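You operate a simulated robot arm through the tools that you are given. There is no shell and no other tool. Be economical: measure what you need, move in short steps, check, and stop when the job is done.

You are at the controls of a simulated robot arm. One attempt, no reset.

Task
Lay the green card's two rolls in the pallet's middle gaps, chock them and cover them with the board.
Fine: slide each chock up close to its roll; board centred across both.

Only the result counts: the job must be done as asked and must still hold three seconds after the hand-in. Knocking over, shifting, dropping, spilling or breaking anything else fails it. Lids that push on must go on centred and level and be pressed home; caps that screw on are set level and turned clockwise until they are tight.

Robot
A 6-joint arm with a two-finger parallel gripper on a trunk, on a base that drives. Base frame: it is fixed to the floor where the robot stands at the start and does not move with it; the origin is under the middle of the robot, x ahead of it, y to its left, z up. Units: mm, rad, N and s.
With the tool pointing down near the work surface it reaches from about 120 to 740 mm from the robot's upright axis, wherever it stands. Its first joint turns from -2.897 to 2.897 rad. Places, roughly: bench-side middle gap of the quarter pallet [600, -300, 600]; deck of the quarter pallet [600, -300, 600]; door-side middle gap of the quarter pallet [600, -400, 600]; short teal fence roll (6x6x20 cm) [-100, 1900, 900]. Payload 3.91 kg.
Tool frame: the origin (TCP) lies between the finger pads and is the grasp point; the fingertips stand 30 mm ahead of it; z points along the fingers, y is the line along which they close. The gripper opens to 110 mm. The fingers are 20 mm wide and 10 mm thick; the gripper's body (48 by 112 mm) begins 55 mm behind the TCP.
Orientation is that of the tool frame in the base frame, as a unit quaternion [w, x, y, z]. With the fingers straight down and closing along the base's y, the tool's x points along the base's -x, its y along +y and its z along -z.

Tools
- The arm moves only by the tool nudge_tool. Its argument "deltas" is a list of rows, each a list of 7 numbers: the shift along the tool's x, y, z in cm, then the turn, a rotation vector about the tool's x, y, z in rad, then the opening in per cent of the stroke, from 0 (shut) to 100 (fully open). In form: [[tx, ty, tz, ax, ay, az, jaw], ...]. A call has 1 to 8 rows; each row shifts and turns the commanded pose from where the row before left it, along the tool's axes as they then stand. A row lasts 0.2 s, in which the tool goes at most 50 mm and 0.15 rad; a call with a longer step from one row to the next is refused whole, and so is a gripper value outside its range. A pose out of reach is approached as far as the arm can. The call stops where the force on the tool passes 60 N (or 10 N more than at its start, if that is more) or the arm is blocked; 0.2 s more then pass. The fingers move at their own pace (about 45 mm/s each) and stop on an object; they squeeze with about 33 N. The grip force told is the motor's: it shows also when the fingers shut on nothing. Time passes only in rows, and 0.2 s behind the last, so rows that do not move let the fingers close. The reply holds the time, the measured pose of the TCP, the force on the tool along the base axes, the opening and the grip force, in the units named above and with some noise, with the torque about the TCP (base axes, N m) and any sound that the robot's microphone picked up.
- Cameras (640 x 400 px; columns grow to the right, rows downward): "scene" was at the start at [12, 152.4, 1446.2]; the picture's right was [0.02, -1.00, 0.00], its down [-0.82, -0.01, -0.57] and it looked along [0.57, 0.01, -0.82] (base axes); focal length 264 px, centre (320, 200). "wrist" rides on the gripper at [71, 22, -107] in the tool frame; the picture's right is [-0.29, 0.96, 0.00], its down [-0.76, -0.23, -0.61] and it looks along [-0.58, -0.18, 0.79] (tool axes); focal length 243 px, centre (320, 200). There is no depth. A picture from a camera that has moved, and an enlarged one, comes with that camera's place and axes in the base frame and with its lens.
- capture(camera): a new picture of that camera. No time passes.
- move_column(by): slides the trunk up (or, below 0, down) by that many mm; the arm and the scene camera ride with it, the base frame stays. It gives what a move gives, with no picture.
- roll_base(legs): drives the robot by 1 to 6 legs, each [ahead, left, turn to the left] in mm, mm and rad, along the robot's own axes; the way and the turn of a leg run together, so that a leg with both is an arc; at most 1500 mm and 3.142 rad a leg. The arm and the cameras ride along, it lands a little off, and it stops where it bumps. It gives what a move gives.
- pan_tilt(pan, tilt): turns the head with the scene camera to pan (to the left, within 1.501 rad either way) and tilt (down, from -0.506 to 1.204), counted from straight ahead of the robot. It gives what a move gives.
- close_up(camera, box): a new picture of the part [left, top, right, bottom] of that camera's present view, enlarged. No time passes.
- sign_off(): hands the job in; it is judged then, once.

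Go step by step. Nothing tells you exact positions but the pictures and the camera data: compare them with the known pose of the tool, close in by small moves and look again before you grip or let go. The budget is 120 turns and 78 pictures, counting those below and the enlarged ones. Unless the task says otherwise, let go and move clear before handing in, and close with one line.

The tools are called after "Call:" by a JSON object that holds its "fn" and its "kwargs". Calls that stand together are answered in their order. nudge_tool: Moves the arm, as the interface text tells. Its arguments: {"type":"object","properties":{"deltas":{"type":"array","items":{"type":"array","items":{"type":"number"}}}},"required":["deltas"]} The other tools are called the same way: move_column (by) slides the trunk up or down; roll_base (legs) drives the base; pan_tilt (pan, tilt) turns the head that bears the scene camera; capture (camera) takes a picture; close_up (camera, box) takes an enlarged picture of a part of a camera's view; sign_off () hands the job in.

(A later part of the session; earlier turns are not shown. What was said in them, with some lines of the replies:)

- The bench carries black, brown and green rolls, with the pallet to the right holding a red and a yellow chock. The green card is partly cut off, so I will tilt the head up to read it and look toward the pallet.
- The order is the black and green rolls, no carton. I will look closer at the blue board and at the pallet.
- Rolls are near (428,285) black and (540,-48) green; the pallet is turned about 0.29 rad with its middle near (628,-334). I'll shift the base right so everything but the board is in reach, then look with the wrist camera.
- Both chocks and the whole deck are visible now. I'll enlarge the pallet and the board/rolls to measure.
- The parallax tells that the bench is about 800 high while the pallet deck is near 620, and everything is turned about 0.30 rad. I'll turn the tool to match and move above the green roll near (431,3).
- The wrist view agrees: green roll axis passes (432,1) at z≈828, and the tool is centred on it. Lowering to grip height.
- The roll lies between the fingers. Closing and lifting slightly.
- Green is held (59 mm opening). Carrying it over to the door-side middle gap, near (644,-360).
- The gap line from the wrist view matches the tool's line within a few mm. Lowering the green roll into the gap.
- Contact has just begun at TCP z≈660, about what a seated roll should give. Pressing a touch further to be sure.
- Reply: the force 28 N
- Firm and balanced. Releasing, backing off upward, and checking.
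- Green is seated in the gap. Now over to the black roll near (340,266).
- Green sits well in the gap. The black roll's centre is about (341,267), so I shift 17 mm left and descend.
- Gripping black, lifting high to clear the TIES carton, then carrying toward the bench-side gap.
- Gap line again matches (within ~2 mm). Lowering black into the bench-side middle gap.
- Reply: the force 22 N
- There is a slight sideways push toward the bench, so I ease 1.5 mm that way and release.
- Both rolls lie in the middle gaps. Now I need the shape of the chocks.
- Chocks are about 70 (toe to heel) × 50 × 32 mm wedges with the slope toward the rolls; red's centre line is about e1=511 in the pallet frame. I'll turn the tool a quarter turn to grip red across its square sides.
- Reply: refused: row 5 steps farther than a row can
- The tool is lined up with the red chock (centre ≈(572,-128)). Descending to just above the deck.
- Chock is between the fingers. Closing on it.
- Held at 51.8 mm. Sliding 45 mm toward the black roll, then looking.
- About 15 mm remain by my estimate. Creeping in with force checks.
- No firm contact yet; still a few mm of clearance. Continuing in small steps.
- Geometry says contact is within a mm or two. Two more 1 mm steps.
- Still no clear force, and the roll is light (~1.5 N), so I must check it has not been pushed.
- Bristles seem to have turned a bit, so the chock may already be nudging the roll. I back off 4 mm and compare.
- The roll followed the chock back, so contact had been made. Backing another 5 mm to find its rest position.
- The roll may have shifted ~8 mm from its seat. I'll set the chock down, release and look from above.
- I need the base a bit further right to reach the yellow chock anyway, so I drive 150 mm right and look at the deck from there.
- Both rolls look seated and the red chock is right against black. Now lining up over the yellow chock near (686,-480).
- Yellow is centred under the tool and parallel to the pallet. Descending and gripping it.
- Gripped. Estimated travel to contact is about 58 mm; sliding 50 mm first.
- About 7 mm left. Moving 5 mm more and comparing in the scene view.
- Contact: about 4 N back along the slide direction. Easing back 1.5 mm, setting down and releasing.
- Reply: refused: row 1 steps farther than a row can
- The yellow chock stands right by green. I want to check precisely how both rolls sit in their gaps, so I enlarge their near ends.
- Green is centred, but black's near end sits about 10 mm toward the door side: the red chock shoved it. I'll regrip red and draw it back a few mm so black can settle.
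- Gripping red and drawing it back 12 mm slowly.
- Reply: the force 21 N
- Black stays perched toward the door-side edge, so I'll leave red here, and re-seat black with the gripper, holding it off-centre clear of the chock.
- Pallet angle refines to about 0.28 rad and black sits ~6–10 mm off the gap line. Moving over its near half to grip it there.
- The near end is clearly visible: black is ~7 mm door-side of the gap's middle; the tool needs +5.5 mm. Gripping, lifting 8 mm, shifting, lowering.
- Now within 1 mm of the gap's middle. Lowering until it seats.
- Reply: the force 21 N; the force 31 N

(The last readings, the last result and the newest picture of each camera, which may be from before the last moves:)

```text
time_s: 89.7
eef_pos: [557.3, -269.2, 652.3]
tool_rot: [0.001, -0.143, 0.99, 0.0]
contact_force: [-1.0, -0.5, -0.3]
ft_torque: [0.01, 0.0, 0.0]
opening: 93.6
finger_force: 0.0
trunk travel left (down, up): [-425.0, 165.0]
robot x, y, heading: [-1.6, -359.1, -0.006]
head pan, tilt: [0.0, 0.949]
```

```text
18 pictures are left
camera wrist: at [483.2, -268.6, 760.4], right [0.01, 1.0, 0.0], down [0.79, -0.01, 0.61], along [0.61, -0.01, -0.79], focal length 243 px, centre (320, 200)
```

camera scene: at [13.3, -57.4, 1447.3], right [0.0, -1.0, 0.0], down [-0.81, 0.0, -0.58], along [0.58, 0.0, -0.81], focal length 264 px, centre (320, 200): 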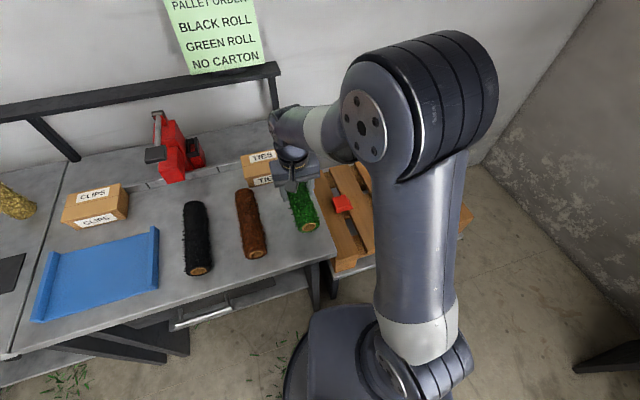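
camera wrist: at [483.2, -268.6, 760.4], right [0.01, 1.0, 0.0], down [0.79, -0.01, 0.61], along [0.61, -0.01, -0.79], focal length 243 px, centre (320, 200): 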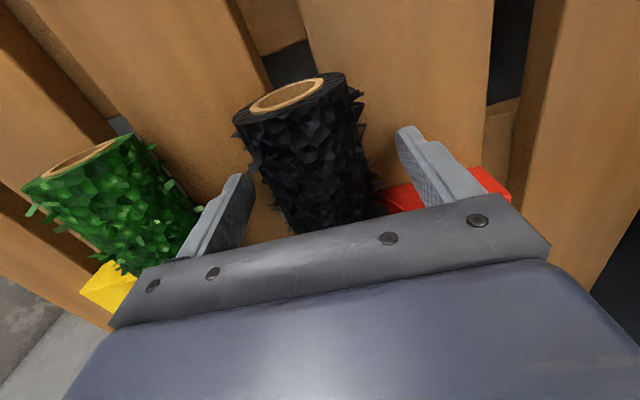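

Black is seated again (within ~2 mm). Now back to red: rise, move above it, turn the tool across, and descend.

Call:
{"fn": "nudge_tool", "kwargs": {"deltas": [[0, 0, -4, 0, 0, 0, 85], [0, 0, -4, 0, 0, 0, 85], [0, 0, -4, 0, 0, 0, 85], [0, 0, -3, 0, 0, 0, 85], [-2.9, 3.8, 0, 0, 0, 0, 85], [-2.8, 3.8, 0, 0, 0, 0, 85], [0, 0, 0, 0, 0, -0.15, 85], [0, 0, 0, 0, 0, -0.15, 85]]}}

Call:
{"fn": "nudge_tool", "kwargs": {"deltas": [[0, 0, 0, 0, 0, -0.15, 85], [0, 0, 0, 0, 0, -0.15, 85], [0, 0, 0, 0, 0, -0.15, 85], [0, 0, 0, 0, 0, -0.15, 85], [0, 0, 0, 0, 0, -0.15, 85], [0, 0, 0, 0, 0, -0.15, 85], [0, 0, 0, 0, 0, -0.15, 85], [0, 0, 0, 0, 0, -0.15, 85]]}}

Call:
{"fn": "nudge_tool", "kwargs": {"deltas": [[0, 0, 0, 0, 0, -0.06, 85], [0, 0, 4, 0, 0, 0, 85], [0, 0, 4, 0, 0, 0, 85], [0, 0, 2, 0, 0, 0, 85], [0, 0, 0, 0, 0, 0, 85]]}}

Call:
{"fn": "capture", "kwargs": {"camera": "wrist"}}

```text
time_s: 91.5
eef_pos: [590.4, -181.9, 803.5]
tool_rot: [0.0, -0.291, 0.957, 0.001]
contact_force: [0.1, -0.5, -0.2]
ft_torque: [0.03, 0.01, -0.02]
opening: 93.7
finger_force: 0.1
trunk travel left (down, up): [-425.0, 165.0]
robot x, y, heading: [-3.1, -360.2, -0.006]
head pan, tilt: [0.0, 0.949]
```

```text
time_s: 93.2
eef_pos: [589.0, -181.4, 802.8]
tool_rot: [0.0, 0.779, -0.627, 0.0]
contact_force: [0.5, 0.2, 0.5]
ft_torque: [-0.03, 0.01, 0.0]
opening: 93.3
finger_force: 0.1
trunk travel left (down, up): [-425.0, 165.0]
robot x, y, heading: [1.9, -358.3, -0.006]
head pan, tilt: [0.0, 0.949]
```

```text
time_s: 94.5
eef_pos: [587.4, -181.1, 701.4]
tool_rot: [0.0, 0.797, -0.604, 0.0]
contact_force: [1.0, 0.4, -0.7]
ft_torque: [-0.03, 0.0, -0.02]
opening: 93.4
finger_force: 0.0
trunk travel left (down, up): [-425.0, 165.0]
robot x, y, heading: [1.7, -354.6, -0.008]
head pan, tilt: [0.0, 0.949]
```

```text
17 pictures are left
camera wrist: at [588.0, -254.3, 808.4], right [-1.0, 0.02, 0.0], down [0.02, 0.79, 0.61], along [0.01, 0.61, -0.79], focal length 243 px, centre (320, 200)
```

wrist: 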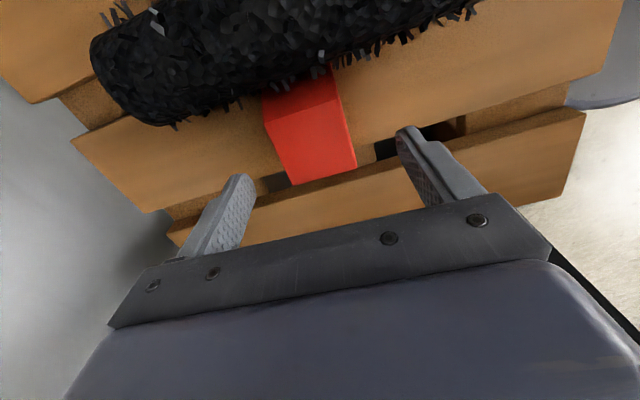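

Before moving, an enlarged look at the remaining distance between red and black.

Call:
{"fn": "close_up", "kwargs": {"camera": "wrist", "box": [220, 40, 400, 200]}}

Call:
{"fn": "close_up", "kwargs": {"camera": "scene", "box": [260, 130, 400, 230]}}

```text
2.50 times, centred on (310, 120) of wrist
camera zoom: at [588.0, -254.3, 808.4], right [-1.0, 0.02, 0.0], down [0.02, 0.79, 0.61], along [0.01, 0.61, -0.79], focal length 606 px, centre (345, 400)
```

zoom: 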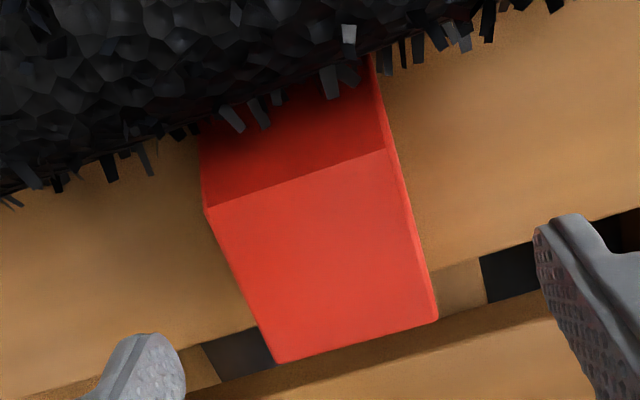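

```text
4.00 times, centred on (330, 180) of scene
camera zoom: at [13.2, -205.6, 1447.4], right [-0.01, -1.0, 0.0], down [-0.81, 0.01, -0.58], along [0.58, 0.0, -0.81], focal length 1055 px, centre (280, 280)
```

zoom: 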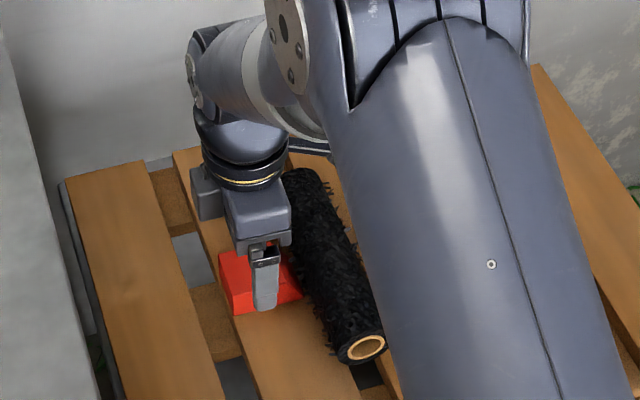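

Red is about 7.5 mm short of touching. I'll grip it, and slide it just 5.5 mm.

Call:
{"fn": "nudge_tool", "kwargs": {"deltas": [[0, 0, 2.5, 0, 0, 0, 85], [0, 0, 1.7, 0, 0, 0, 85], [0, 0, 0, 0, 0, 0, 0], [0, 0, 0, 0, 0, 0, 0], [0, 0, 0, 0, 0, 0, 0], [0, 0, 0, 0, 0, 0, 0], [0, 0, 0, 0, 0, 0, 0], [0, 0, -0.1, 0, 0, 0, 0]]}}

Call:
{"fn": "nudge_tool", "kwargs": {"deltas": [[0.2, 0, 0, 0, 0, 0, 0], [0.2, 0, 0, 0, 0, 0, 0], [0.15, 0, 0, 0, 0, 0, 0], [0, 0, 0, 0, 0, 0, 0]]}}

Call:
{"fn": "close_up", "kwargs": {"camera": "wrist", "box": [200, 20, 440, 220]}}

```text
time_s: 96.2
eef_pos: [588.1, -182.2, 663.1]
tool_rot: [0.0, 0.797, -0.604, 0.0]
contact_force: [0.1, -0.9, 1.1]
ft_torque: [0.02, -0.04, -0.01]
opening: 51.4
finger_force: 33.1
trunk travel left (down, up): [-425.0, 165.0]
robot x, y, heading: [-2.5, -354.0, -0.008]
head pan, tilt: [0.0, 0.949]
```

```text
time_s: 97.2
eef_pos: [589.9, -186.6, 661.8]
tool_rot: [0.0, 0.797, -0.604, 0.0]
contact_force: [0.9, -0.3, -0.1]
ft_torque: [0.02, 0.02, -0.02]
opening: 51.5
finger_force: 32.4
trunk travel left (down, up): [-425.0, 165.0]
robot x, y, heading: [0.8, -359.4, -0.006]
head pan, tilt: [0.0, 0.949]
```

```text
2.00 times, centred on (320, 120) of wrist
camera zoom: at [590.5, -260.6, 769.2], right [-1.0, 0.02, 0.0], down [0.02, 0.79, 0.61], along [0.01, 0.61, -0.79], focal length 485 px, centre (320, 360)
```

zoom: 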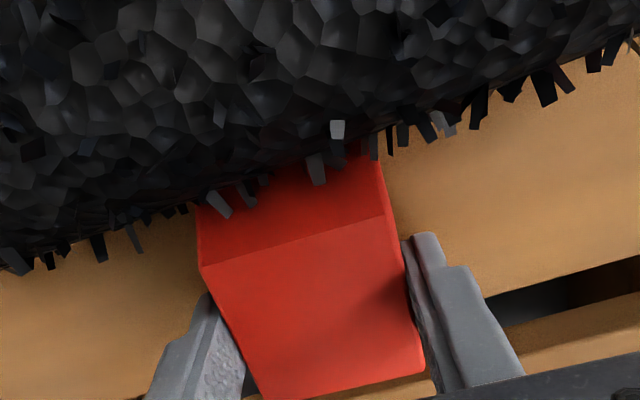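

Roll unmoved, 3–5 mm left. One more 2 mm, then release.

Call:
{"fn": "nudge_tool", "kwargs": {"deltas": [[0.1, 0, 0, 0, 0, 0, 0], [0.1, 0, 0, 0, 0, 0, 0], [0, 0, 0, 0, 0, 0, 0]]}}

Call:
{"fn": "close_up", "kwargs": {"camera": "wrist", "box": [200, 20, 440, 220]}}

```text
time_s: 98.0
eef_pos: [592.2, -189.1, 660.8]
tool_rot: [0.0, 0.797, -0.604, 0.001]
contact_force: [0.2, 1.5, -0.4]
ft_torque: [0.05, -0.01, 0.05]
opening: 51.3
finger_force: 33.0
trunk travel left (down, up): [-425.0, 165.0]
robot x, y, heading: [-3.0, -358.6, -0.007]
head pan, tilt: [0.0, 0.949]
```

```text
2.00 times, centred on (320, 120) of wrist
camera zoom: at [590.4, -262.6, 769.3], right [-1.0, 0.02, 0.0], down [0.02, 0.79, 0.61], along [0.01, 0.61, -0.79], focal length 485 px, centre (320, 360)
```

zoom: 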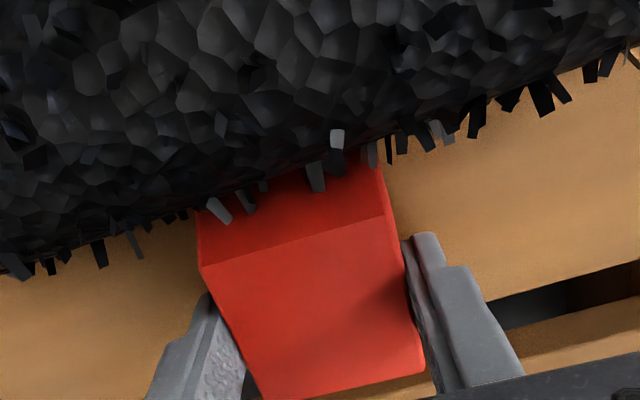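

Still static, ~2 mm clearance. Setting red down and releasing, then rising clear.

Call:
{"fn": "nudge_tool", "kwargs": {"deltas": [[0, 0, 0.1, 0, 0, 0, 0], [0, 0, 0, 0, 0, 0, 60], [0, 0, 0, 0, 0, 0, 80], [0, 0, 0, 0, 0, 0, 80], [0, 0, -3, 0, 0, 0, 80], [0, 0, -4, 0, 0, 0, 80], [0, 0, -4, 0, 0, 0, 80], [0, 0, -4, 0, 0, 0, 100]]}}

Call:
{"fn": "nudge_tool", "kwargs": {"deltas": [[0, 0, -4.5, 0, 0, 0.15, 100], [0, 0, -4.5, 0, 0, 0.15, 100], [0, 0, -4.5, 0, 0, 0.15, 100], [0, 0, 0, 0, 0, 0.15, 100], [0, 0, 0, 0, 0, 0.15, 100], [0, 0, 0, 0, 0, 0.15, 100], [0, 0, 0, 0, 0, 0.15, 100], [0, 0, 0, 0, 0, 0.15, 100]]}}

Call:
{"fn": "nudge_tool", "kwargs": {"deltas": [[0, 0, 0, 0, 0, 0.15, 100], [0, 0, 0, 0, 0, 0.15, 100], [0, 0, 0, 0, 0, 0.05, 100], [0, 0, 0, 0, 0, 0, 100]]}}

```text
time_s: 99.8
eef_pos: [593.1, -187.9, 812.1]
tool_rot: [0.001, 0.797, -0.604, 0.0]
contact_force: [0.2, 0.1, 0.4]
ft_torque: [0.03, 0.0, -0.04]
opening: 110.4
finger_force: 0.1
trunk travel left (down, up): [-425.0, 165.0]
robot x, y, heading: [2.4, -356.7, -0.005]
head pan, tilt: [0.0, 0.949]
```

```text
time_s: 101.7
eef_pos: [591.6, -188.0, 946.5]
tool_rot: [0.0, -0.315, 0.949, 0.0]
contact_force: [-1.5, 0.3, -0.3]
ft_torque: [-0.03, 0.02, -0.04]
opening: 109.8
finger_force: 0.1
trunk travel left (down, up): [-425.0, 165.0]
robot x, y, heading: [0.0, -355.4, 0.001]
head pan, tilt: [0.0, 0.949]
```

```text
time_s: 102.7
eef_pos: [592.2, -189.2, 945.6]
tool_rot: [-0.001, -0.147, 0.989, 0.0]
contact_force: [0.3, -0.6, 0.0]
ft_torque: [-0.01, 0.0, 0.02]
opening: 110.1
finger_force: 0.0
trunk travel left (down, up): [-425.0, 165.0]
robot x, y, heading: [0.0, -356.1, -0.005]
head pan, tilt: [0.0, 0.949]
```

Chocks are placed. Next the board: about 250×165 mm, its centre near (255,485), with upright rims on its two short ends; I'll grip the right rim from above. First base 180 mm left and the arm over there.

Call:
{"fn": "nudge_tool", "kwargs": {"deltas": [[0, 0, -4, 0, 0, 0, 100]]}}

Call:
{"fn": "roll_base", "kwargs": {"legs": [[0, 180, 0]]}}

Call:
{"fn": "nudge_tool", "kwargs": {"deltas": [[1.5, 3.9, 0, 0, 0, 0, 100], [1.5, 3.9, 0, 0, 0, 0, 100], [1.5, 3.9, 0, 0, 0, 0, 100], [1.5, 3.9, 0, 0, 0, 0, 100], [1.5, 3.9, 0, 0, 0, 0, 100], [1.5, 3.9, 0, 0, 0, 0, 100]]}}

Call:
{"fn": "nudge_tool", "kwargs": {"deltas": [[1.5, 3.9, 0, 0, 0, 0, 60], [1.5, 3.9, 0, 0, 0, 0, 60], [1.5, 3.9, 0, 0, 0, 0, 60], [1.5, 3.9, 0, 0, 0, 0, 60], [1.5, 3.5, 0, 0, 0, 0, 60], [0.5, 3.5, 0, 0, 0, 0, 60]]}}

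Call:
{"fn": "capture", "kwargs": {"camera": "wrist"}}

```text
time_s: 103.0
eef_pos: [593.7, -188.5, 985.9]
tool_rot: [0.0, -0.147, 0.989, 0.0]
contact_force: [-0.1, 0.2, 0.9]
ft_torque: [0.03, 0.03, -0.03]
opening: 110.1
finger_force: 0.1
trunk travel left (down, up): [-425.0, 165.0]
robot x, y, heading: [-2.7, -357.5, -0.005]
head pan, tilt: [0.0, 0.949]
```

```text
time_s: 104.5
eef_pos: [594.1, -13.3, 986.3]
tool_rot: [0.0, -0.146, 0.989, 0.0]
contact_force: [0.6, -0.2, 0.4]
ft_torque: [0.02, -0.01, -0.01]
opening: 109.8
finger_force: 0.0
trunk travel left (down, up): [-425.0, 165.0]
robot x, y, heading: [1.5, -182.9, -0.009]
head pan, tilt: [0.0, 0.949]
```

```text
time_s: 105.9
eef_pos: [441.8, 184.9, 986.6]
tool_rot: [0.001, -0.147, 0.989, 0.0]
contact_force: [0.2, 0.7, 0.7]
ft_torque: [0.0, 0.01, 0.01]
opening: 110.3
finger_force: 0.1
trunk travel left (down, up): [-425.0, 165.0]
robot x, y, heading: [0.2, -181.4, -0.011]
head pan, tilt: [0.0, 0.949]
```

```text
time_s: 107.3
eef_pos: [297.6, 378.5, 985.1]
tool_rot: [0.0, -0.146, 0.989, 0.0]
contact_force: [-0.7, 0.4, 0.3]
ft_torque: [-0.02, -0.02, 0.03]
opening: 66.0
finger_force: 0.0
trunk travel left (down, up): [-425.0, 165.0]
robot x, y, heading: [2.0, -183.0, -0.01]
head pan, tilt: [0.0, 0.949]
```

```text
12 pictures are left
camera wrist: at [223.6, 378.8, 1092.3], right [0.0, 1.0, 0.0], down [0.79, 0.0, 0.61], along [0.61, 0.0, -0.79], focal length 243 px, centre (320, 200)
```

wrist: 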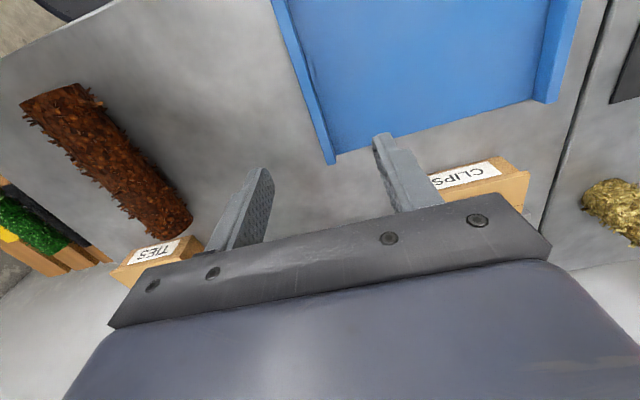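

Rim's centre is near (286,368), yaw ≈0.28. Shifting and descending part way, then checking.

Call:
{"fn": "nudge_tool", "kwargs": {"deltas": [[1.4, -0.65, 2, 0, 0, 0.012, 60], [0, 0, 4, 0, 0, 0, 60], [0, 0, 4, 0, 0, 0, 60], [0, 0, 2.3, 0, 0, 0, 60], [0, 0, 0, 0, 0, 0, 60]]}}

Call:
{"fn": "capture", "kwargs": {"camera": "wrist"}}

```text
time_s: 108.5
eef_pos: [283.7, 369.5, 861.0]
tool_rot: [0.001, -0.141, 0.99, 0.0]
contact_force: [0.5, -0.8, -0.6]
ft_torque: [0.0, 0.0, -0.04]
opening: 66.2
finger_force: 0.0
trunk travel left (down, up): [-425.0, 165.0]
robot x, y, heading: [1.9, -179.8, -0.012]
head pan, tilt: [0.0, 0.949]
```

```text
11 pictures are left
camera wrist: at [210.8, 371.2, 967.7], right [0.01, 1.0, 0.0], down [0.79, -0.01, 0.61], along [0.61, -0.01, -0.79], focal length 243 px, centre (320, 200)
```

wrist: 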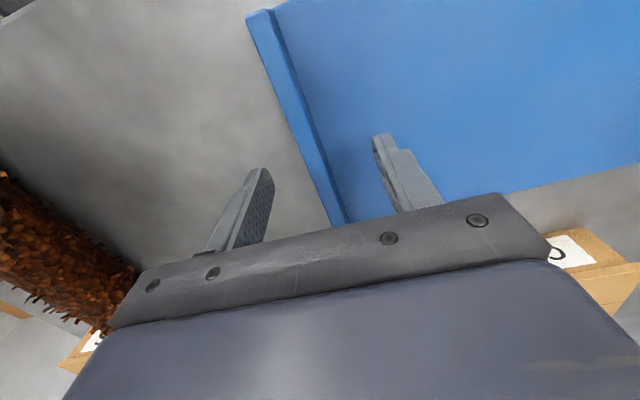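

The fingers straddle the rim. Descending gently to find the plate.

Call:
{"fn": "nudge_tool", "kwargs": {"deltas": [[0.1, -0.25, 1.0, 0, 0, 0, 60], [0, 0, 0.8, 0, 0, 0, 60], [0, 0, 0, 0, 0, 0, 60]]}}

Call:
{"fn": "nudge_tool", "kwargs": {"deltas": [[0, 0, 0.25, 0, 0, 0, 60], [0, 0, 0, 0, 0, 0, 60]]}}

Call:
{"fn": "nudge_tool", "kwargs": {"deltas": [[0, 0, 0.25, 0, 0, 0, 60], [0, 0, 0, 0, 0, 0, 60]]}}

Call:
{"fn": "nudge_tool", "kwargs": {"deltas": [[0, 0, 0.2, 0, 0, 0, 60], [0, 0, 0, 0, 0, 0, 60]]}}

```text
time_s: 109.3
eef_pos: [286.3, 364.8, 843.3]
tool_rot: [0.0, -0.141, 0.99, 0.001]
contact_force: [0.1, -0.3, -0.4]
ft_torque: [0.0, 0.03, 0.01]
opening: 65.9
finger_force: 0.1
trunk travel left (down, up): [-425.0, 165.0]
robot x, y, heading: [2.6, -180.7, -0.008]
head pan, tilt: [0.0, 0.949]
```

```text
time_s: 109.9
eef_pos: [286.4, 364.3, 841.8]
tool_rot: [0.0, -0.141, 0.99, 0.0]
contact_force: [1.2, 0.3, -0.6]
ft_torque: [0.0, 0.03, -0.01]
opening: 66.1
finger_force: 0.1
trunk travel left (down, up): [-425.0, 165.0]
robot x, y, heading: [-1.3, -181.5, -0.006]
head pan, tilt: [0.0, 0.949]
```

```text
time_s: 110.5
eef_pos: [286.5, 365.9, 838.4]
tool_rot: [0.0, -0.14, 0.99, 0.001]
contact_force: [-0.6, -0.1, -0.2]
ft_torque: [-0.01, -0.04, -0.03]
opening: 66.0
finger_force: 0.1
trunk travel left (down, up): [-425.0, 165.0]
robot x, y, heading: [-3.9, -177.7, -0.01]
head pan, tilt: [0.0, 0.949]
```

```text
time_s: 111.1
eef_pos: [285.6, 367.4, 837.7]
tool_rot: [0.001, -0.142, 0.99, 0.001]
contact_force: [0.8, -0.2, 7.7]
ft_torque: [0.28, 0.08, 0.02]
opening: 66.1
finger_force: 0.0
trunk travel left (down, up): [-425.0, 165.0]
robot x, y, heading: [0.9, -179.1, -0.004]
head pan, tilt: [0.0, 0.949]
```

Touched the plate at TCP z≈837.5. Rising 1.5 mm and closing on the rim.

Call:
{"fn": "nudge_tool", "kwargs": {"deltas": [[0, 0, -0.15, 0, 0, 0, 60], [0, 0, 0, 0, 0, 0, 0], [0, 0, 0, 0, 0, 0, 0], [0, 0, 0, 0, 0, 0, 0], [0, 0, 0, 0, 0, 0, 0], [0, 0, 0, 0, 0, 0, 0], [0, 0, 0, 0, 0, 0, 0]]}}

Call:
{"fn": "nudge_tool", "kwargs": {"deltas": [[0, 0, -0.5, 0, 0, 0, 0], [0, 0, -0.5, 0, 0, 0, 0], [0, 0, -1, 0, 0, 0, 0], [0, 0, -1, 0, 0, 0, 0], [0, 0, 0, 0, 0, 0, 0]]}}

Call:
{"fn": "capture", "kwargs": {"camera": "wrist"}}

```text
time_s: 112.7
eef_pos: [285.8, 364.7, 837.6]
tool_rot: [0.0, -0.141, 0.99, 0.001]
contact_force: [0.9, -1.8, 8.0]
ft_torque: [-0.06, 0.08, 0.27]
opening: 11.7
finger_force: 33.2
trunk travel left (down, up): [-425.0, 165.0]
robot x, y, heading: [3.9, -185.7, -0.008]
head pan, tilt: [0.0, 0.949]
```

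```text
time_s: 113.9
eef_pos: [286.0, 363.7, 868.8]
tool_rot: [0.0, -0.141, 0.99, 0.0]
contact_force: [0.3, -0.9, -1.9]
ft_torque: [-0.24, -0.08, 0.0]
opening: 11.7
finger_force: 32.9
trunk travel left (down, up): [-425.0, 165.0]
robot x, y, heading: [-1.3, -178.6, -0.008]
head pan, tilt: [0.0, 0.949]
```

```text
10 pictures are left
camera wrist: at [212.5, 366.4, 976.0], right [0.01, 1.0, 0.0], down [0.79, -0.01, 0.61], along [0.61, -0.01, -0.79], focal length 243 px, centre (320, 200)
```

wrist: 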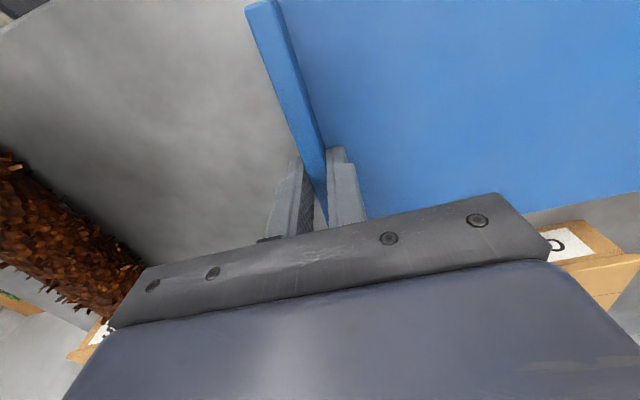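

Board is held (11.7 mm rim, ~0.2 kg, steady). Target for the tool is about (659,-421), putting the board's middle at (626,-308) over both rolls. Lifting and carrying.

Call:
{"fn": "nudge_tool", "kwargs": {"deltas": [[0, 0, -2, 0, 0, 0, 0], [0, 0, -3, 0, 0, 0, 0], [0, 0, -3, 0, 0, 0, 0], [0, 0, -2, 0, 0, 0, 0], [-0.6, -2, 0, 0, 0, 0, 0], [-0.6, -4, 0, 0, 0, 0, 0], [-0.6, -4, 0, 0, 0, 0, 0], [-0.6, -4, 0, 0, 0, 0, 0]]}}

Call:
{"fn": "nudge_tool", "kwargs": {"deltas": [[-0.6, -4, 0, 0, 0, 0, 0], [-0.6, -4, 0, 0, 0, 0, 0], [-0.6, -4, 0, 0, 0, 0, 0], [-0.6, -4, 0, 0, 0, 0, 0], [-0.6, -4, 0, 0, 0, 0, 0], [-0.6, -4, 0, 0, 0, 0, 0], [-0.6, -4, 0, 0, 0, 0, 0], [-0.6, -4, 0, 0, 0, 0, 0]]}}

Call:
{"fn": "nudge_tool", "kwargs": {"deltas": [[-0.6, -4, 0, 0, 0, 0, 0], [-0.6, -4, 0, 0, 0, 0, 0], [-0.6, -4, 0, 0, 0, 0, 0], [-0.6, -4, 0, 0, 0, 0, 0], [-0.6, -4, 0, 0, 0, 0, 0], [-0.6, -4, 0, 0, 0, 0, 0], [-0.6, -4, 0, 0, 0, 0, 0], [-0.6, -4, 0, 0, 0, 0, 0]]}}

```text
time_s: 115.7
eef_pos: [351.1, 236.3, 970.6]
tool_rot: [-0.001, -0.141, 0.99, 0.0]
contact_force: [-0.3, -0.3, -2.3]
ft_torque: [-0.26, -0.08, 0.0]
opening: 11.5
finger_force: 32.8
trunk travel left (down, up): [-425.0, 165.0]
robot x, y, heading: [-0.5, -179.8, -0.009]
head pan, tilt: [0.0, 0.949]
```

```text
time_s: 117.5
eef_pos: [485.2, -54.2, 965.8]
tool_rot: [0.0, -0.14, 0.99, 0.0]
contact_force: [-0.3, -0.1, -1.6]
ft_torque: [-0.21, -0.08, 0.0]
opening: 11.6
finger_force: 32.6
trunk travel left (down, up): [-425.0, 165.0]
robot x, y, heading: [0.1, -179.8, -0.007]
head pan, tilt: [0.0, 0.949]
```

```text
time_s: 119.3
eef_pos: [616.3, -351.7, 968.6]
tool_rot: [0.0, -0.141, 0.99, 0.0]
contact_force: [-0.4, -0.1, -2.3]
ft_torque: [-0.22, -0.06, 0.0]
opening: 11.5
finger_force: 32.9
trunk travel left (down, up): [-425.0, 165.0]
robot x, y, heading: [1.0, -182.1, -0.001]
head pan, tilt: [0.0, 0.949]
```

Finishing the lateral move and descending to a hover ~30 mm above the rolls to check.

Call:
{"fn": "nudge_tool", "kwargs": {"deltas": [[-1.1, -3.9, 0, 0, 0, 0, 0], [-1.1, -3.95, 0, 0, 0, 0, 0], [0, 0, 4, 0, 0, 0, 0], [0, 0, 4, 0, 0, 0, 0], [0, 0, 4, 0, 0, 0, 0], [0, 0, 4, 0, 0, 0, 0], [0, 0, 4, 0, 0, 0, 0], [0, 0, 2, 0, 0, 0, 0]]}}

Call:
{"fn": "capture", "kwargs": {"camera": "scene"}}

Call:
{"fn": "capture", "kwargs": {"camera": "wrist"}}

```text
time_s: 121.1
eef_pos: [662.2, -417.5, 749.2]
tool_rot: [0.0, -0.141, 0.99, 0.001]
contact_force: [1.2, 0.1, -0.6]
ft_torque: [-0.2, -0.03, -0.01]
opening: 11.5
finger_force: 32.8
trunk travel left (down, up): [-425.0, 165.0]
robot x, y, heading: [-0.1, -181.5, -0.007]
head pan, tilt: [0.0, 0.949]
```

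```text
9 pictures are left
camera scene: at [14.8, -29.6, 1447.4], right [-0.01, -1.0, 0.0], down [-0.81, 0.01, -0.58], along [0.58, 0.0, -0.81], focal length 264 px, centre (320, 200)
```

scene: 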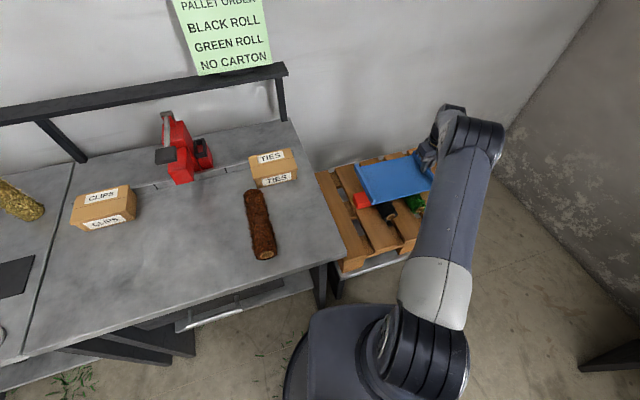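

```text
8 pictures are left
camera wrist: at [589.1, -416.8, 855.9], right [0.01, 1.0, 0.0], down [0.79, -0.01, 0.61], along [0.61, -0.01, -0.79], focal length 243 px, centre (320, 200)
```

wrist: 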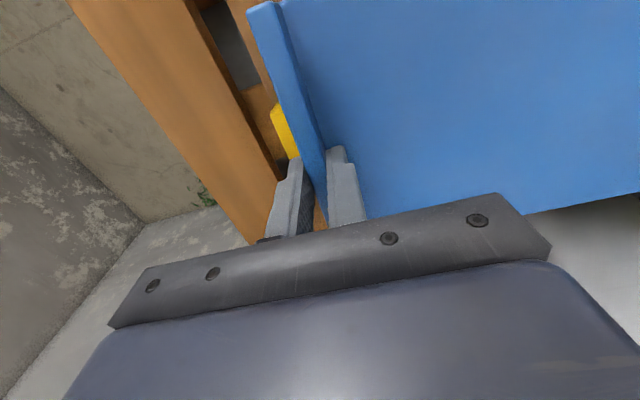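

Level and above the rolls. Enlarging to check centring.

Call:
{"fn": "close_up", "kwargs": {"camera": "scene", "box": [330, 140, 450, 240]}}

```text
4.00 times, centred on (390, 190) of scene
camera zoom: at [14.8, -29.6, 1447.4], right [-0.01, -1.0, 0.0], down [-0.81, 0.01, -0.58], along [0.58, 0.0, -0.81], focal length 1055 px, centre (40, 240)
```

zoom: 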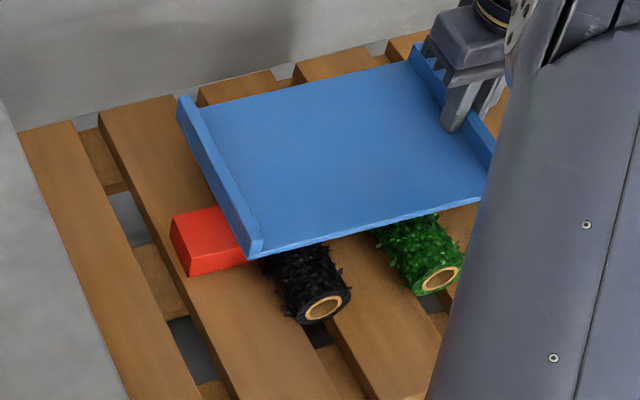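

Across the rolls it's within ~2 mm; along them it's ~10 mm too far, so I shift back 10 mm and lower gently.

Call:
{"fn": "nudge_tool", "kwargs": {"deltas": [[0.5, -0.1, 0, 0, 0, 0, 0], [0.5, -0.1, 0, 0, 0, 0, 0], [0, 0, 1.5, 0, 0, 0, 0], [0, 0, 1.2, 0, 0, 0, 0], [0, 0, 0.3, 0, 0, 0, 0], [0, 0, 0, 0, 0, 0, 0]]}}

Call:
{"fn": "nudge_tool", "kwargs": {"deltas": [[0, 0, 0.2, 0, 0, 0, 0], [0, 0, 0, 0, 0, 0, 0]]}}

Call:
{"fn": "nudge_tool", "kwargs": {"deltas": [[0, 0, 0.2, 0, 0, 0, 0], [0, 0, 0, 0, 0, 0, 0]]}}

```text
time_s: 122.5
eef_pos: [653.4, -424.9, 719.5]
tool_rot: [0.0, -0.141, 0.99, 0.0]
contact_force: [-0.4, -0.1, -1.6]
ft_torque: [-0.21, -0.04, 0.0]
opening: 11.6
finger_force: 33.0
trunk travel left (down, up): [-425.0, 165.0]
robot x, y, heading: [-0.1, -180.5, -0.012]
head pan, tilt: [0.0, 0.949]
```

```text
time_s: 123.1
eef_pos: [653.5, -424.6, 717.4]
tool_rot: [0.0, -0.141, 0.99, 0.0]
contact_force: [-0.7, -0.3, -1.4]
ft_torque: [-0.21, -0.05, 0.02]
opening: 11.6
finger_force: 32.9
trunk travel left (down, up): [-425.0, 165.0]
robot x, y, heading: [-0.4, -178.8, -0.012]
head pan, tilt: [0.0, 0.949]
```

```text
time_s: 123.7
eef_pos: [653.9, -423.0, 714.3]
tool_rot: [0.0, -0.14, 0.99, 0.0]
contact_force: [-1.0, 0.3, -1.8]
ft_torque: [-0.24, -0.1, -0.03]
opening: 11.6
finger_force: 33.1
trunk travel left (down, up): [-425.0, 165.0]
robot x, y, heading: [1.7, -178.8, -0.008]
head pan, tilt: [0.0, 0.949]
```

Call:
{"fn": "nudge_tool", "kwargs": {"deltas": [[0, 0, 0.15, 0, 0, 0, 0], [0, 0, 0, 0, 0, 0, 0]]}}

Call:
{"fn": "nudge_tool", "kwargs": {"deltas": [[0, 0, 0.1, 0, 0, 0, 0], [0, 0, 0, 0, 0, 0, 0]]}}

Call:
{"fn": "nudge_tool", "kwargs": {"deltas": [[0, 0, 0.1, 0, 0, 0, 0], [0, 0, 0, 0, 0, 0, 0]]}}

```text
time_s: 124.3
eef_pos: [652.1, -423.5, 714.2]
tool_rot: [0.001, -0.141, 0.99, 0.0]
contact_force: [-0.5, -0.2, -1.8]
ft_torque: [-0.18, -0.06, -0.01]
opening: 11.3
finger_force: 33.0
trunk travel left (down, up): [-425.0, 165.0]
robot x, y, heading: [-0.3, -183.6, -0.006]
head pan, tilt: [0.0, 0.949]
```

```text
time_s: 124.9
eef_pos: [653.8, -424.9, 712.5]
tool_rot: [0.0, -0.14, 0.99, 0.0]
contact_force: [0.2, 0.1, 0.0]
ft_torque: [-0.05, -0.11, 0.0]
opening: 11.2
finger_force: 33.2
trunk travel left (down, up): [-425.0, 165.0]
robot x, y, heading: [-1.7, -182.0, -0.009]
head pan, tilt: [0.0, 0.949]
```

```text
time_s: 125.5
eef_pos: [653.7, -424.9, 713.0]
tool_rot: [0.0, -0.141, 0.99, 0.0]
contact_force: [-0.7, 0.1, 3.7]
ft_torque: [0.2, 0.13, 0.03]
opening: 11.7
finger_force: 33.2
trunk travel left (down, up): [-425.0, 165.0]
robot x, y, heading: [1.6, -184.4, -0.009]
head pan, tilt: [0.0, 0.949]
```

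The board rests on both rolls. Opening and lifting straight off.

Call:
{"fn": "nudge_tool", "kwargs": {"deltas": [[0, 0, -0.05, 0, 0, 0, 25], [0, 0, 0, 0, 0, 0, 35], [0, 0, 0, 0, 0, 0, 40], [0, 0, 0, 0, 0, 0, 40], [0, 0, -1, 0, 0, 0, 40], [0, 0, -3, 0, 0, 0, 40], [0, 0, -4, 0, 0, 0, 40], [0, 0, -4, 0, 0, 0, 40]]}}

Call:
{"fn": "nudge_tool", "kwargs": {"deltas": [[0, 0, -4, 0, 0, 0, 40], [0, 0, -4, 0, 0, 0, 40], [3, 3, 0, 0, 0, 0, 40], [3, 3, 0, 0, 0, 0, 40], [3, 3, 0, 0, 0, 0, 40]]}}

Call:
{"fn": "capture", "kwargs": {"camera": "wrist"}}

Call:
{"fn": "close_up", "kwargs": {"camera": "scene", "box": [330, 140, 450, 240]}}

```text
time_s: 127.3
eef_pos: [652.8, -425.8, 833.4]
tool_rot: [0.0, -0.141, 0.99, 0.001]
contact_force: [-0.5, -0.6, 0.2]
ft_torque: [0.03, -0.04, 0.0]
opening: 43.8
finger_force: 0.1
trunk travel left (down, up): [-425.0, 165.0]
robot x, y, heading: [-1.4, -178.5, -0.013]
head pan, tilt: [0.0, 0.949]
```

```text
time_s: 128.5
eef_pos: [539.3, -361.6, 912.0]
tool_rot: [0.0, -0.14, 0.99, -0.001]
contact_force: [0.5, 0.4, 0.0]
ft_torque: [0.03, -0.02, -0.01]
opening: 44.0
finger_force: 0.0
trunk travel left (down, up): [-425.0, 165.0]
robot x, y, heading: [1.3, -177.7, -0.006]
head pan, tilt: [0.0, 0.949]
```

```text
6 pictures are left
camera wrist: at [466.1, -361.2, 1019.0], right [0.01, 1.0, 0.0], down [0.79, -0.01, 0.61], along [0.61, -0.01, -0.79], focal length 243 px, centre (320, 200)
```

wrist: 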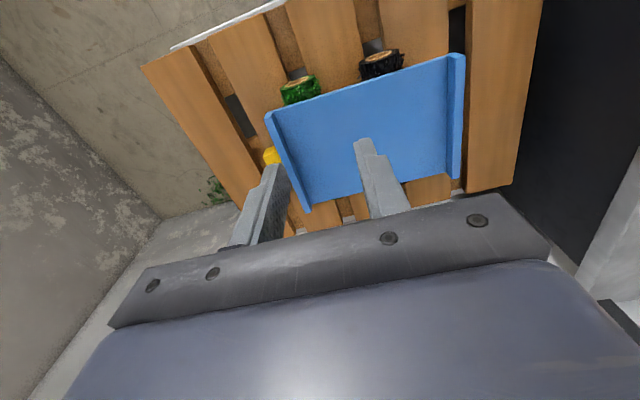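

```text
4.00 times, centred on (390, 190) of scene
camera zoom: at [14.6, -29.6, 1447.4], right [-0.01, -1.0, 0.0], down [-0.81, 0.01, -0.58], along [0.58, 0.0, -0.81], focal length 1055 px, centre (40, 240)
```

zoom: 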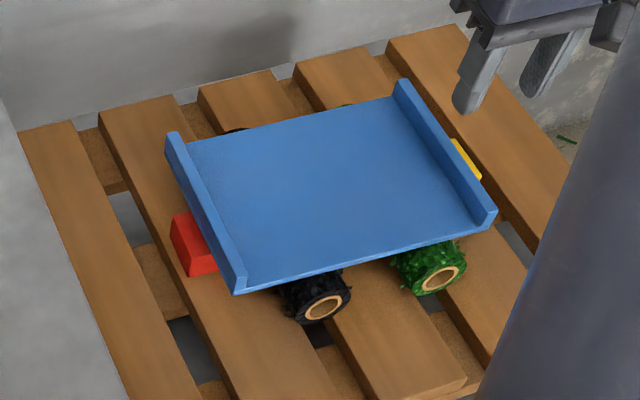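

The rolls stayed put, but letting go dragged the board about 13 mm toward the bench. I'll regrip the rim (higher, clear of the plate) and shift it back.

Call:
{"fn": "nudge_tool", "kwargs": {"deltas": [[-3.2, -2.6, 0, 0, 0, 0, 45], [-3.2, -2.6, 0, 0, 0, 0, 45], [-3.1, -2.7, 0, 0, 0, 0, 45], [0, 0, 4, 0, 0, 0, 45], [0, 0, 4, 0, 0, 0, 45], [0, 0, 4, 0, 0, 0, 45], [0, 0, 2, 0, 0, 0, 45], [0, 0, 0, 0, 0, 0, 45]]}}

Call:
{"fn": "close_up", "kwargs": {"camera": "wrist", "box": [200, 0, 440, 240]}}

```text
time_s: 130.3
eef_pos: [656.1, -413.6, 772.2]
tool_rot: [-0.001, -0.141, 0.99, 0.001]
contact_force: [0.9, 0.2, 0.7]
ft_torque: [0.02, 0.0, -0.02]
opening: 49.6
finger_force: 0.0
trunk travel left (down, up): [-425.0, 165.0]
robot x, y, heading: [1.3, -177.7, -0.011]
head pan, tilt: [0.0, 0.949]
```

```text
1.67 times, centred on (320, 120) of wrist
camera zoom: at [582.0, -412.7, 879.9], right [0.01, 1.0, 0.0], down [0.79, -0.01, 0.61], along [0.61, -0.01, -0.79], focal length 404 px, centre (320, 333)
```

zoom: 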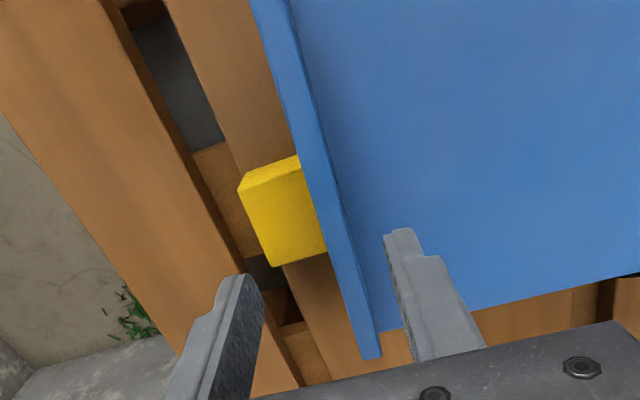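

Rim is 4 mm bench-ward of the tool. Correcting, lowering to z≈717 and gripping.

Call:
{"fn": "nudge_tool", "kwargs": {"deltas": [[0, 0.42, 2, 0, 0, 0, 45], [0, 0, 2, 0, 0, 0, 45], [0, 0, 1.2, 0, 0, 0, 45], [0, 0, 0.3, 0, 0, 0, 45], [0, 0, 0, 0, 0, 0, 45]]}}

Call:
{"fn": "nudge_tool", "kwargs": {"deltas": [[0, 0, 0, 0, 0, 0, 0], [0, 0, 0, 0, 0, 0, 0], [0, 0, 0, 0, 0, 0, 0], [0, 0, 0, 0, 0, 0, 0], [0, 0, 0, 0, 0, 0, 0]]}}

Call:
{"fn": "nudge_tool", "kwargs": {"deltas": [[0, 0, -0.3, 0, 0, 0, 0], [0, 0, -0.4, 0, 0, 0, 0], [0, 0, 0, 0, 0, 0, 0]]}}

```text
time_s: 131.5
eef_pos: [655.4, -408.4, 718.7]
tool_rot: [-0.001, -0.141, 0.99, 0.0]
contact_force: [-0.1, -0.4, -0.6]
ft_torque: [0.0, 0.01, -0.01]
opening: 49.2
finger_force: 0.1
trunk travel left (down, up): [-425.0, 165.0]
robot x, y, heading: [-0.3, -181.5, -0.007]
head pan, tilt: [0.0, 0.949]
```

```text
time_s: 132.7
eef_pos: [653.7, -408.3, 719.2]
tool_rot: [-0.001, -0.141, 0.99, 0.0]
contact_force: [-0.2, -0.4, -0.3]
ft_torque: [-0.06, -0.01, -0.01]
opening: 11.6
finger_force: 33.3
trunk travel left (down, up): [-425.0, 165.0]
robot x, y, heading: [5.2, -182.7, -0.008]
head pan, tilt: [0.0, 0.949]
```

```text
time_s: 133.5
eef_pos: [653.8, -410.0, 726.2]
tool_rot: [0.0, -0.141, 0.99, 0.0]
contact_force: [0.7, 0.1, -1.6]
ft_torque: [-0.22, -0.06, 0.04]
opening: 11.5
finger_force: 32.8
trunk travel left (down, up): [-425.0, 165.0]
robot x, y, heading: [1.8, -178.6, -0.008]
head pan, tilt: [0.0, 0.949]
```

Board lifted clear. Shifting 15 mm door-ward and lowering.

Call:
{"fn": "nudge_tool", "kwargs": {"deltas": [[0, -0.7, 0, 0, 0, 0, 0], [0, -0.8, 0, 0, 0, 0, 0], [0, 0, 0, 0, 0, 0, 0], [0, 0, 0.5, 0, 0, 0, 0], [0, 0, 0, 0, 0, 0, 0]]}}

Call:
{"fn": "nudge_tool", "kwargs": {"deltas": [[0, 0, 0.15, 0, 0, 0, 0], [0, 0, 0, 0, 0, 0, 0]]}}

Call:
{"fn": "nudge_tool", "kwargs": {"deltas": [[0, 0, 0.1, 0, 0, 0, 0], [0, 0, 0, 0, 0, 0, 0]]}}

```text
time_s: 134.7
eef_pos: [660.0, -422.6, 719.9]
tool_rot: [0.0, -0.141, 0.99, -0.001]
contact_force: [0.3, 0.1, -1.6]
ft_torque: [-0.18, -0.06, -0.01]
opening: 11.3
finger_force: 33.3
trunk travel left (down, up): [-425.0, 165.0]
robot x, y, heading: [2.9, -180.4, -0.014]
head pan, tilt: [0.0, 0.949]
```

```text
time_s: 135.3
eef_pos: [658.8, -423.7, 719.4]
tool_rot: [0.0, -0.141, 0.99, 0.0]
contact_force: [0.2, 0.5, 0.0]
ft_torque: [-0.09, 0.04, -0.03]
opening: 11.2
finger_force: 32.9
trunk travel left (down, up): [-425.0, 165.0]
robot x, y, heading: [-1.0, -185.3, -0.008]
head pan, tilt: [0.0, 0.949]
```

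```text
time_s: 135.9
eef_pos: [659.4, -423.3, 718.1]
tool_rot: [0.0, -0.14, 0.99, 0.0]
contact_force: [-1.1, -1.8, 5.6]
ft_torque: [0.09, 0.39, 0.04]
opening: 11.5
finger_force: 33.2
trunk travel left (down, up): [-425.0, 165.0]
robot x, y, heading: [0.8, -179.6, -0.01]
head pan, tilt: [0.0, 0.949]
```

Resting again with the tool where it should be. Easing the load off and opening.

Call:
{"fn": "nudge_tool", "kwargs": {"deltas": [[0, 0, -0.1, 0, 0, 0, 0], [0, 0, 0, 0, 0, 0, 20], [0, 0, 0, 0, 0, 0, 25], [0, 0, 0, 0, 0, 0, 25], [0, 0, -1, 0, 0, 0, 25], [0, 0, -3, 0, 0, 0, 25], [0, 0, -4, 0, 0, 0, 25], [0, 0, -4, 0, 0, 0, 25]]}}

Call:
{"fn": "nudge_tool", "kwargs": {"deltas": [[0, 0, -4, 0, 0, 0, 40], [0, 0, -4, 0, 0, 0, 40], [3, 3, 0, 0, 0, 0, 40], [3, 3, 0, 0, 0, 0, 40], [3, 3, 0, 0, 0, 0, 40]]}}

Call:
{"fn": "close_up", "kwargs": {"camera": "scene", "box": [330, 140, 450, 240]}}

```text
time_s: 137.7
eef_pos: [657.3, -423.5, 840.6]
tool_rot: [0.0, -0.141, 0.99, 0.0]
contact_force: [-0.1, -0.1, -0.5]
ft_torque: [-0.03, 0.01, 0.03]
opening: 27.5
finger_force: 0.1
trunk travel left (down, up): [-425.0, 165.0]
robot x, y, heading: [2.3, -181.5, -0.008]
head pan, tilt: [0.0, 0.949]
```

```text
time_s: 138.9
eef_pos: [545.1, -359.0, 916.9]
tool_rot: [-0.001, -0.141, 0.99, 0.0]
contact_force: [-0.2, -0.5, 0.3]
ft_torque: [0.01, 0.01, 0.01]
opening: 44.1
finger_force: 0.0
trunk travel left (down, up): [-425.0, 165.0]
robot x, y, heading: [-5.8, -182.9, -0.009]
head pan, tilt: [0.0, 0.949]
```

```text
4.00 times, centred on (390, 190) of scene
camera zoom: at [14.6, -29.5, 1447.4], right [-0.01, -1.0, 0.0], down [-0.81, 0.01, -0.58], along [0.58, 0.0, -0.81], focal length 1055 px, centre (40, 240)
```

zoom: 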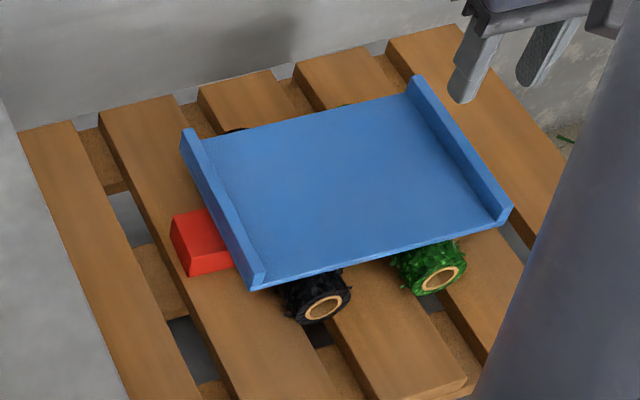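

The board now sits level and centred across both rolls, with the chocks and rolls unmoved and the arm clear. Handing in.

Call:
{"fn": "sign_off", "kwargs": {}}

```text
The job is handed in.
```

The job is handed in: the black and green rolls lie in the pallet's middle gaps, each chock sits about 2 mm or less from its roll by my estimate, and the board rests centred across both to within about 5 mm. Two steps needed redoing: the red chock first pushed the black roll about 8 mm out of its gap, and the board slid about 13 mm when first released. The last pictures showed both corrected, though with the board on I could see only part of the chocks.
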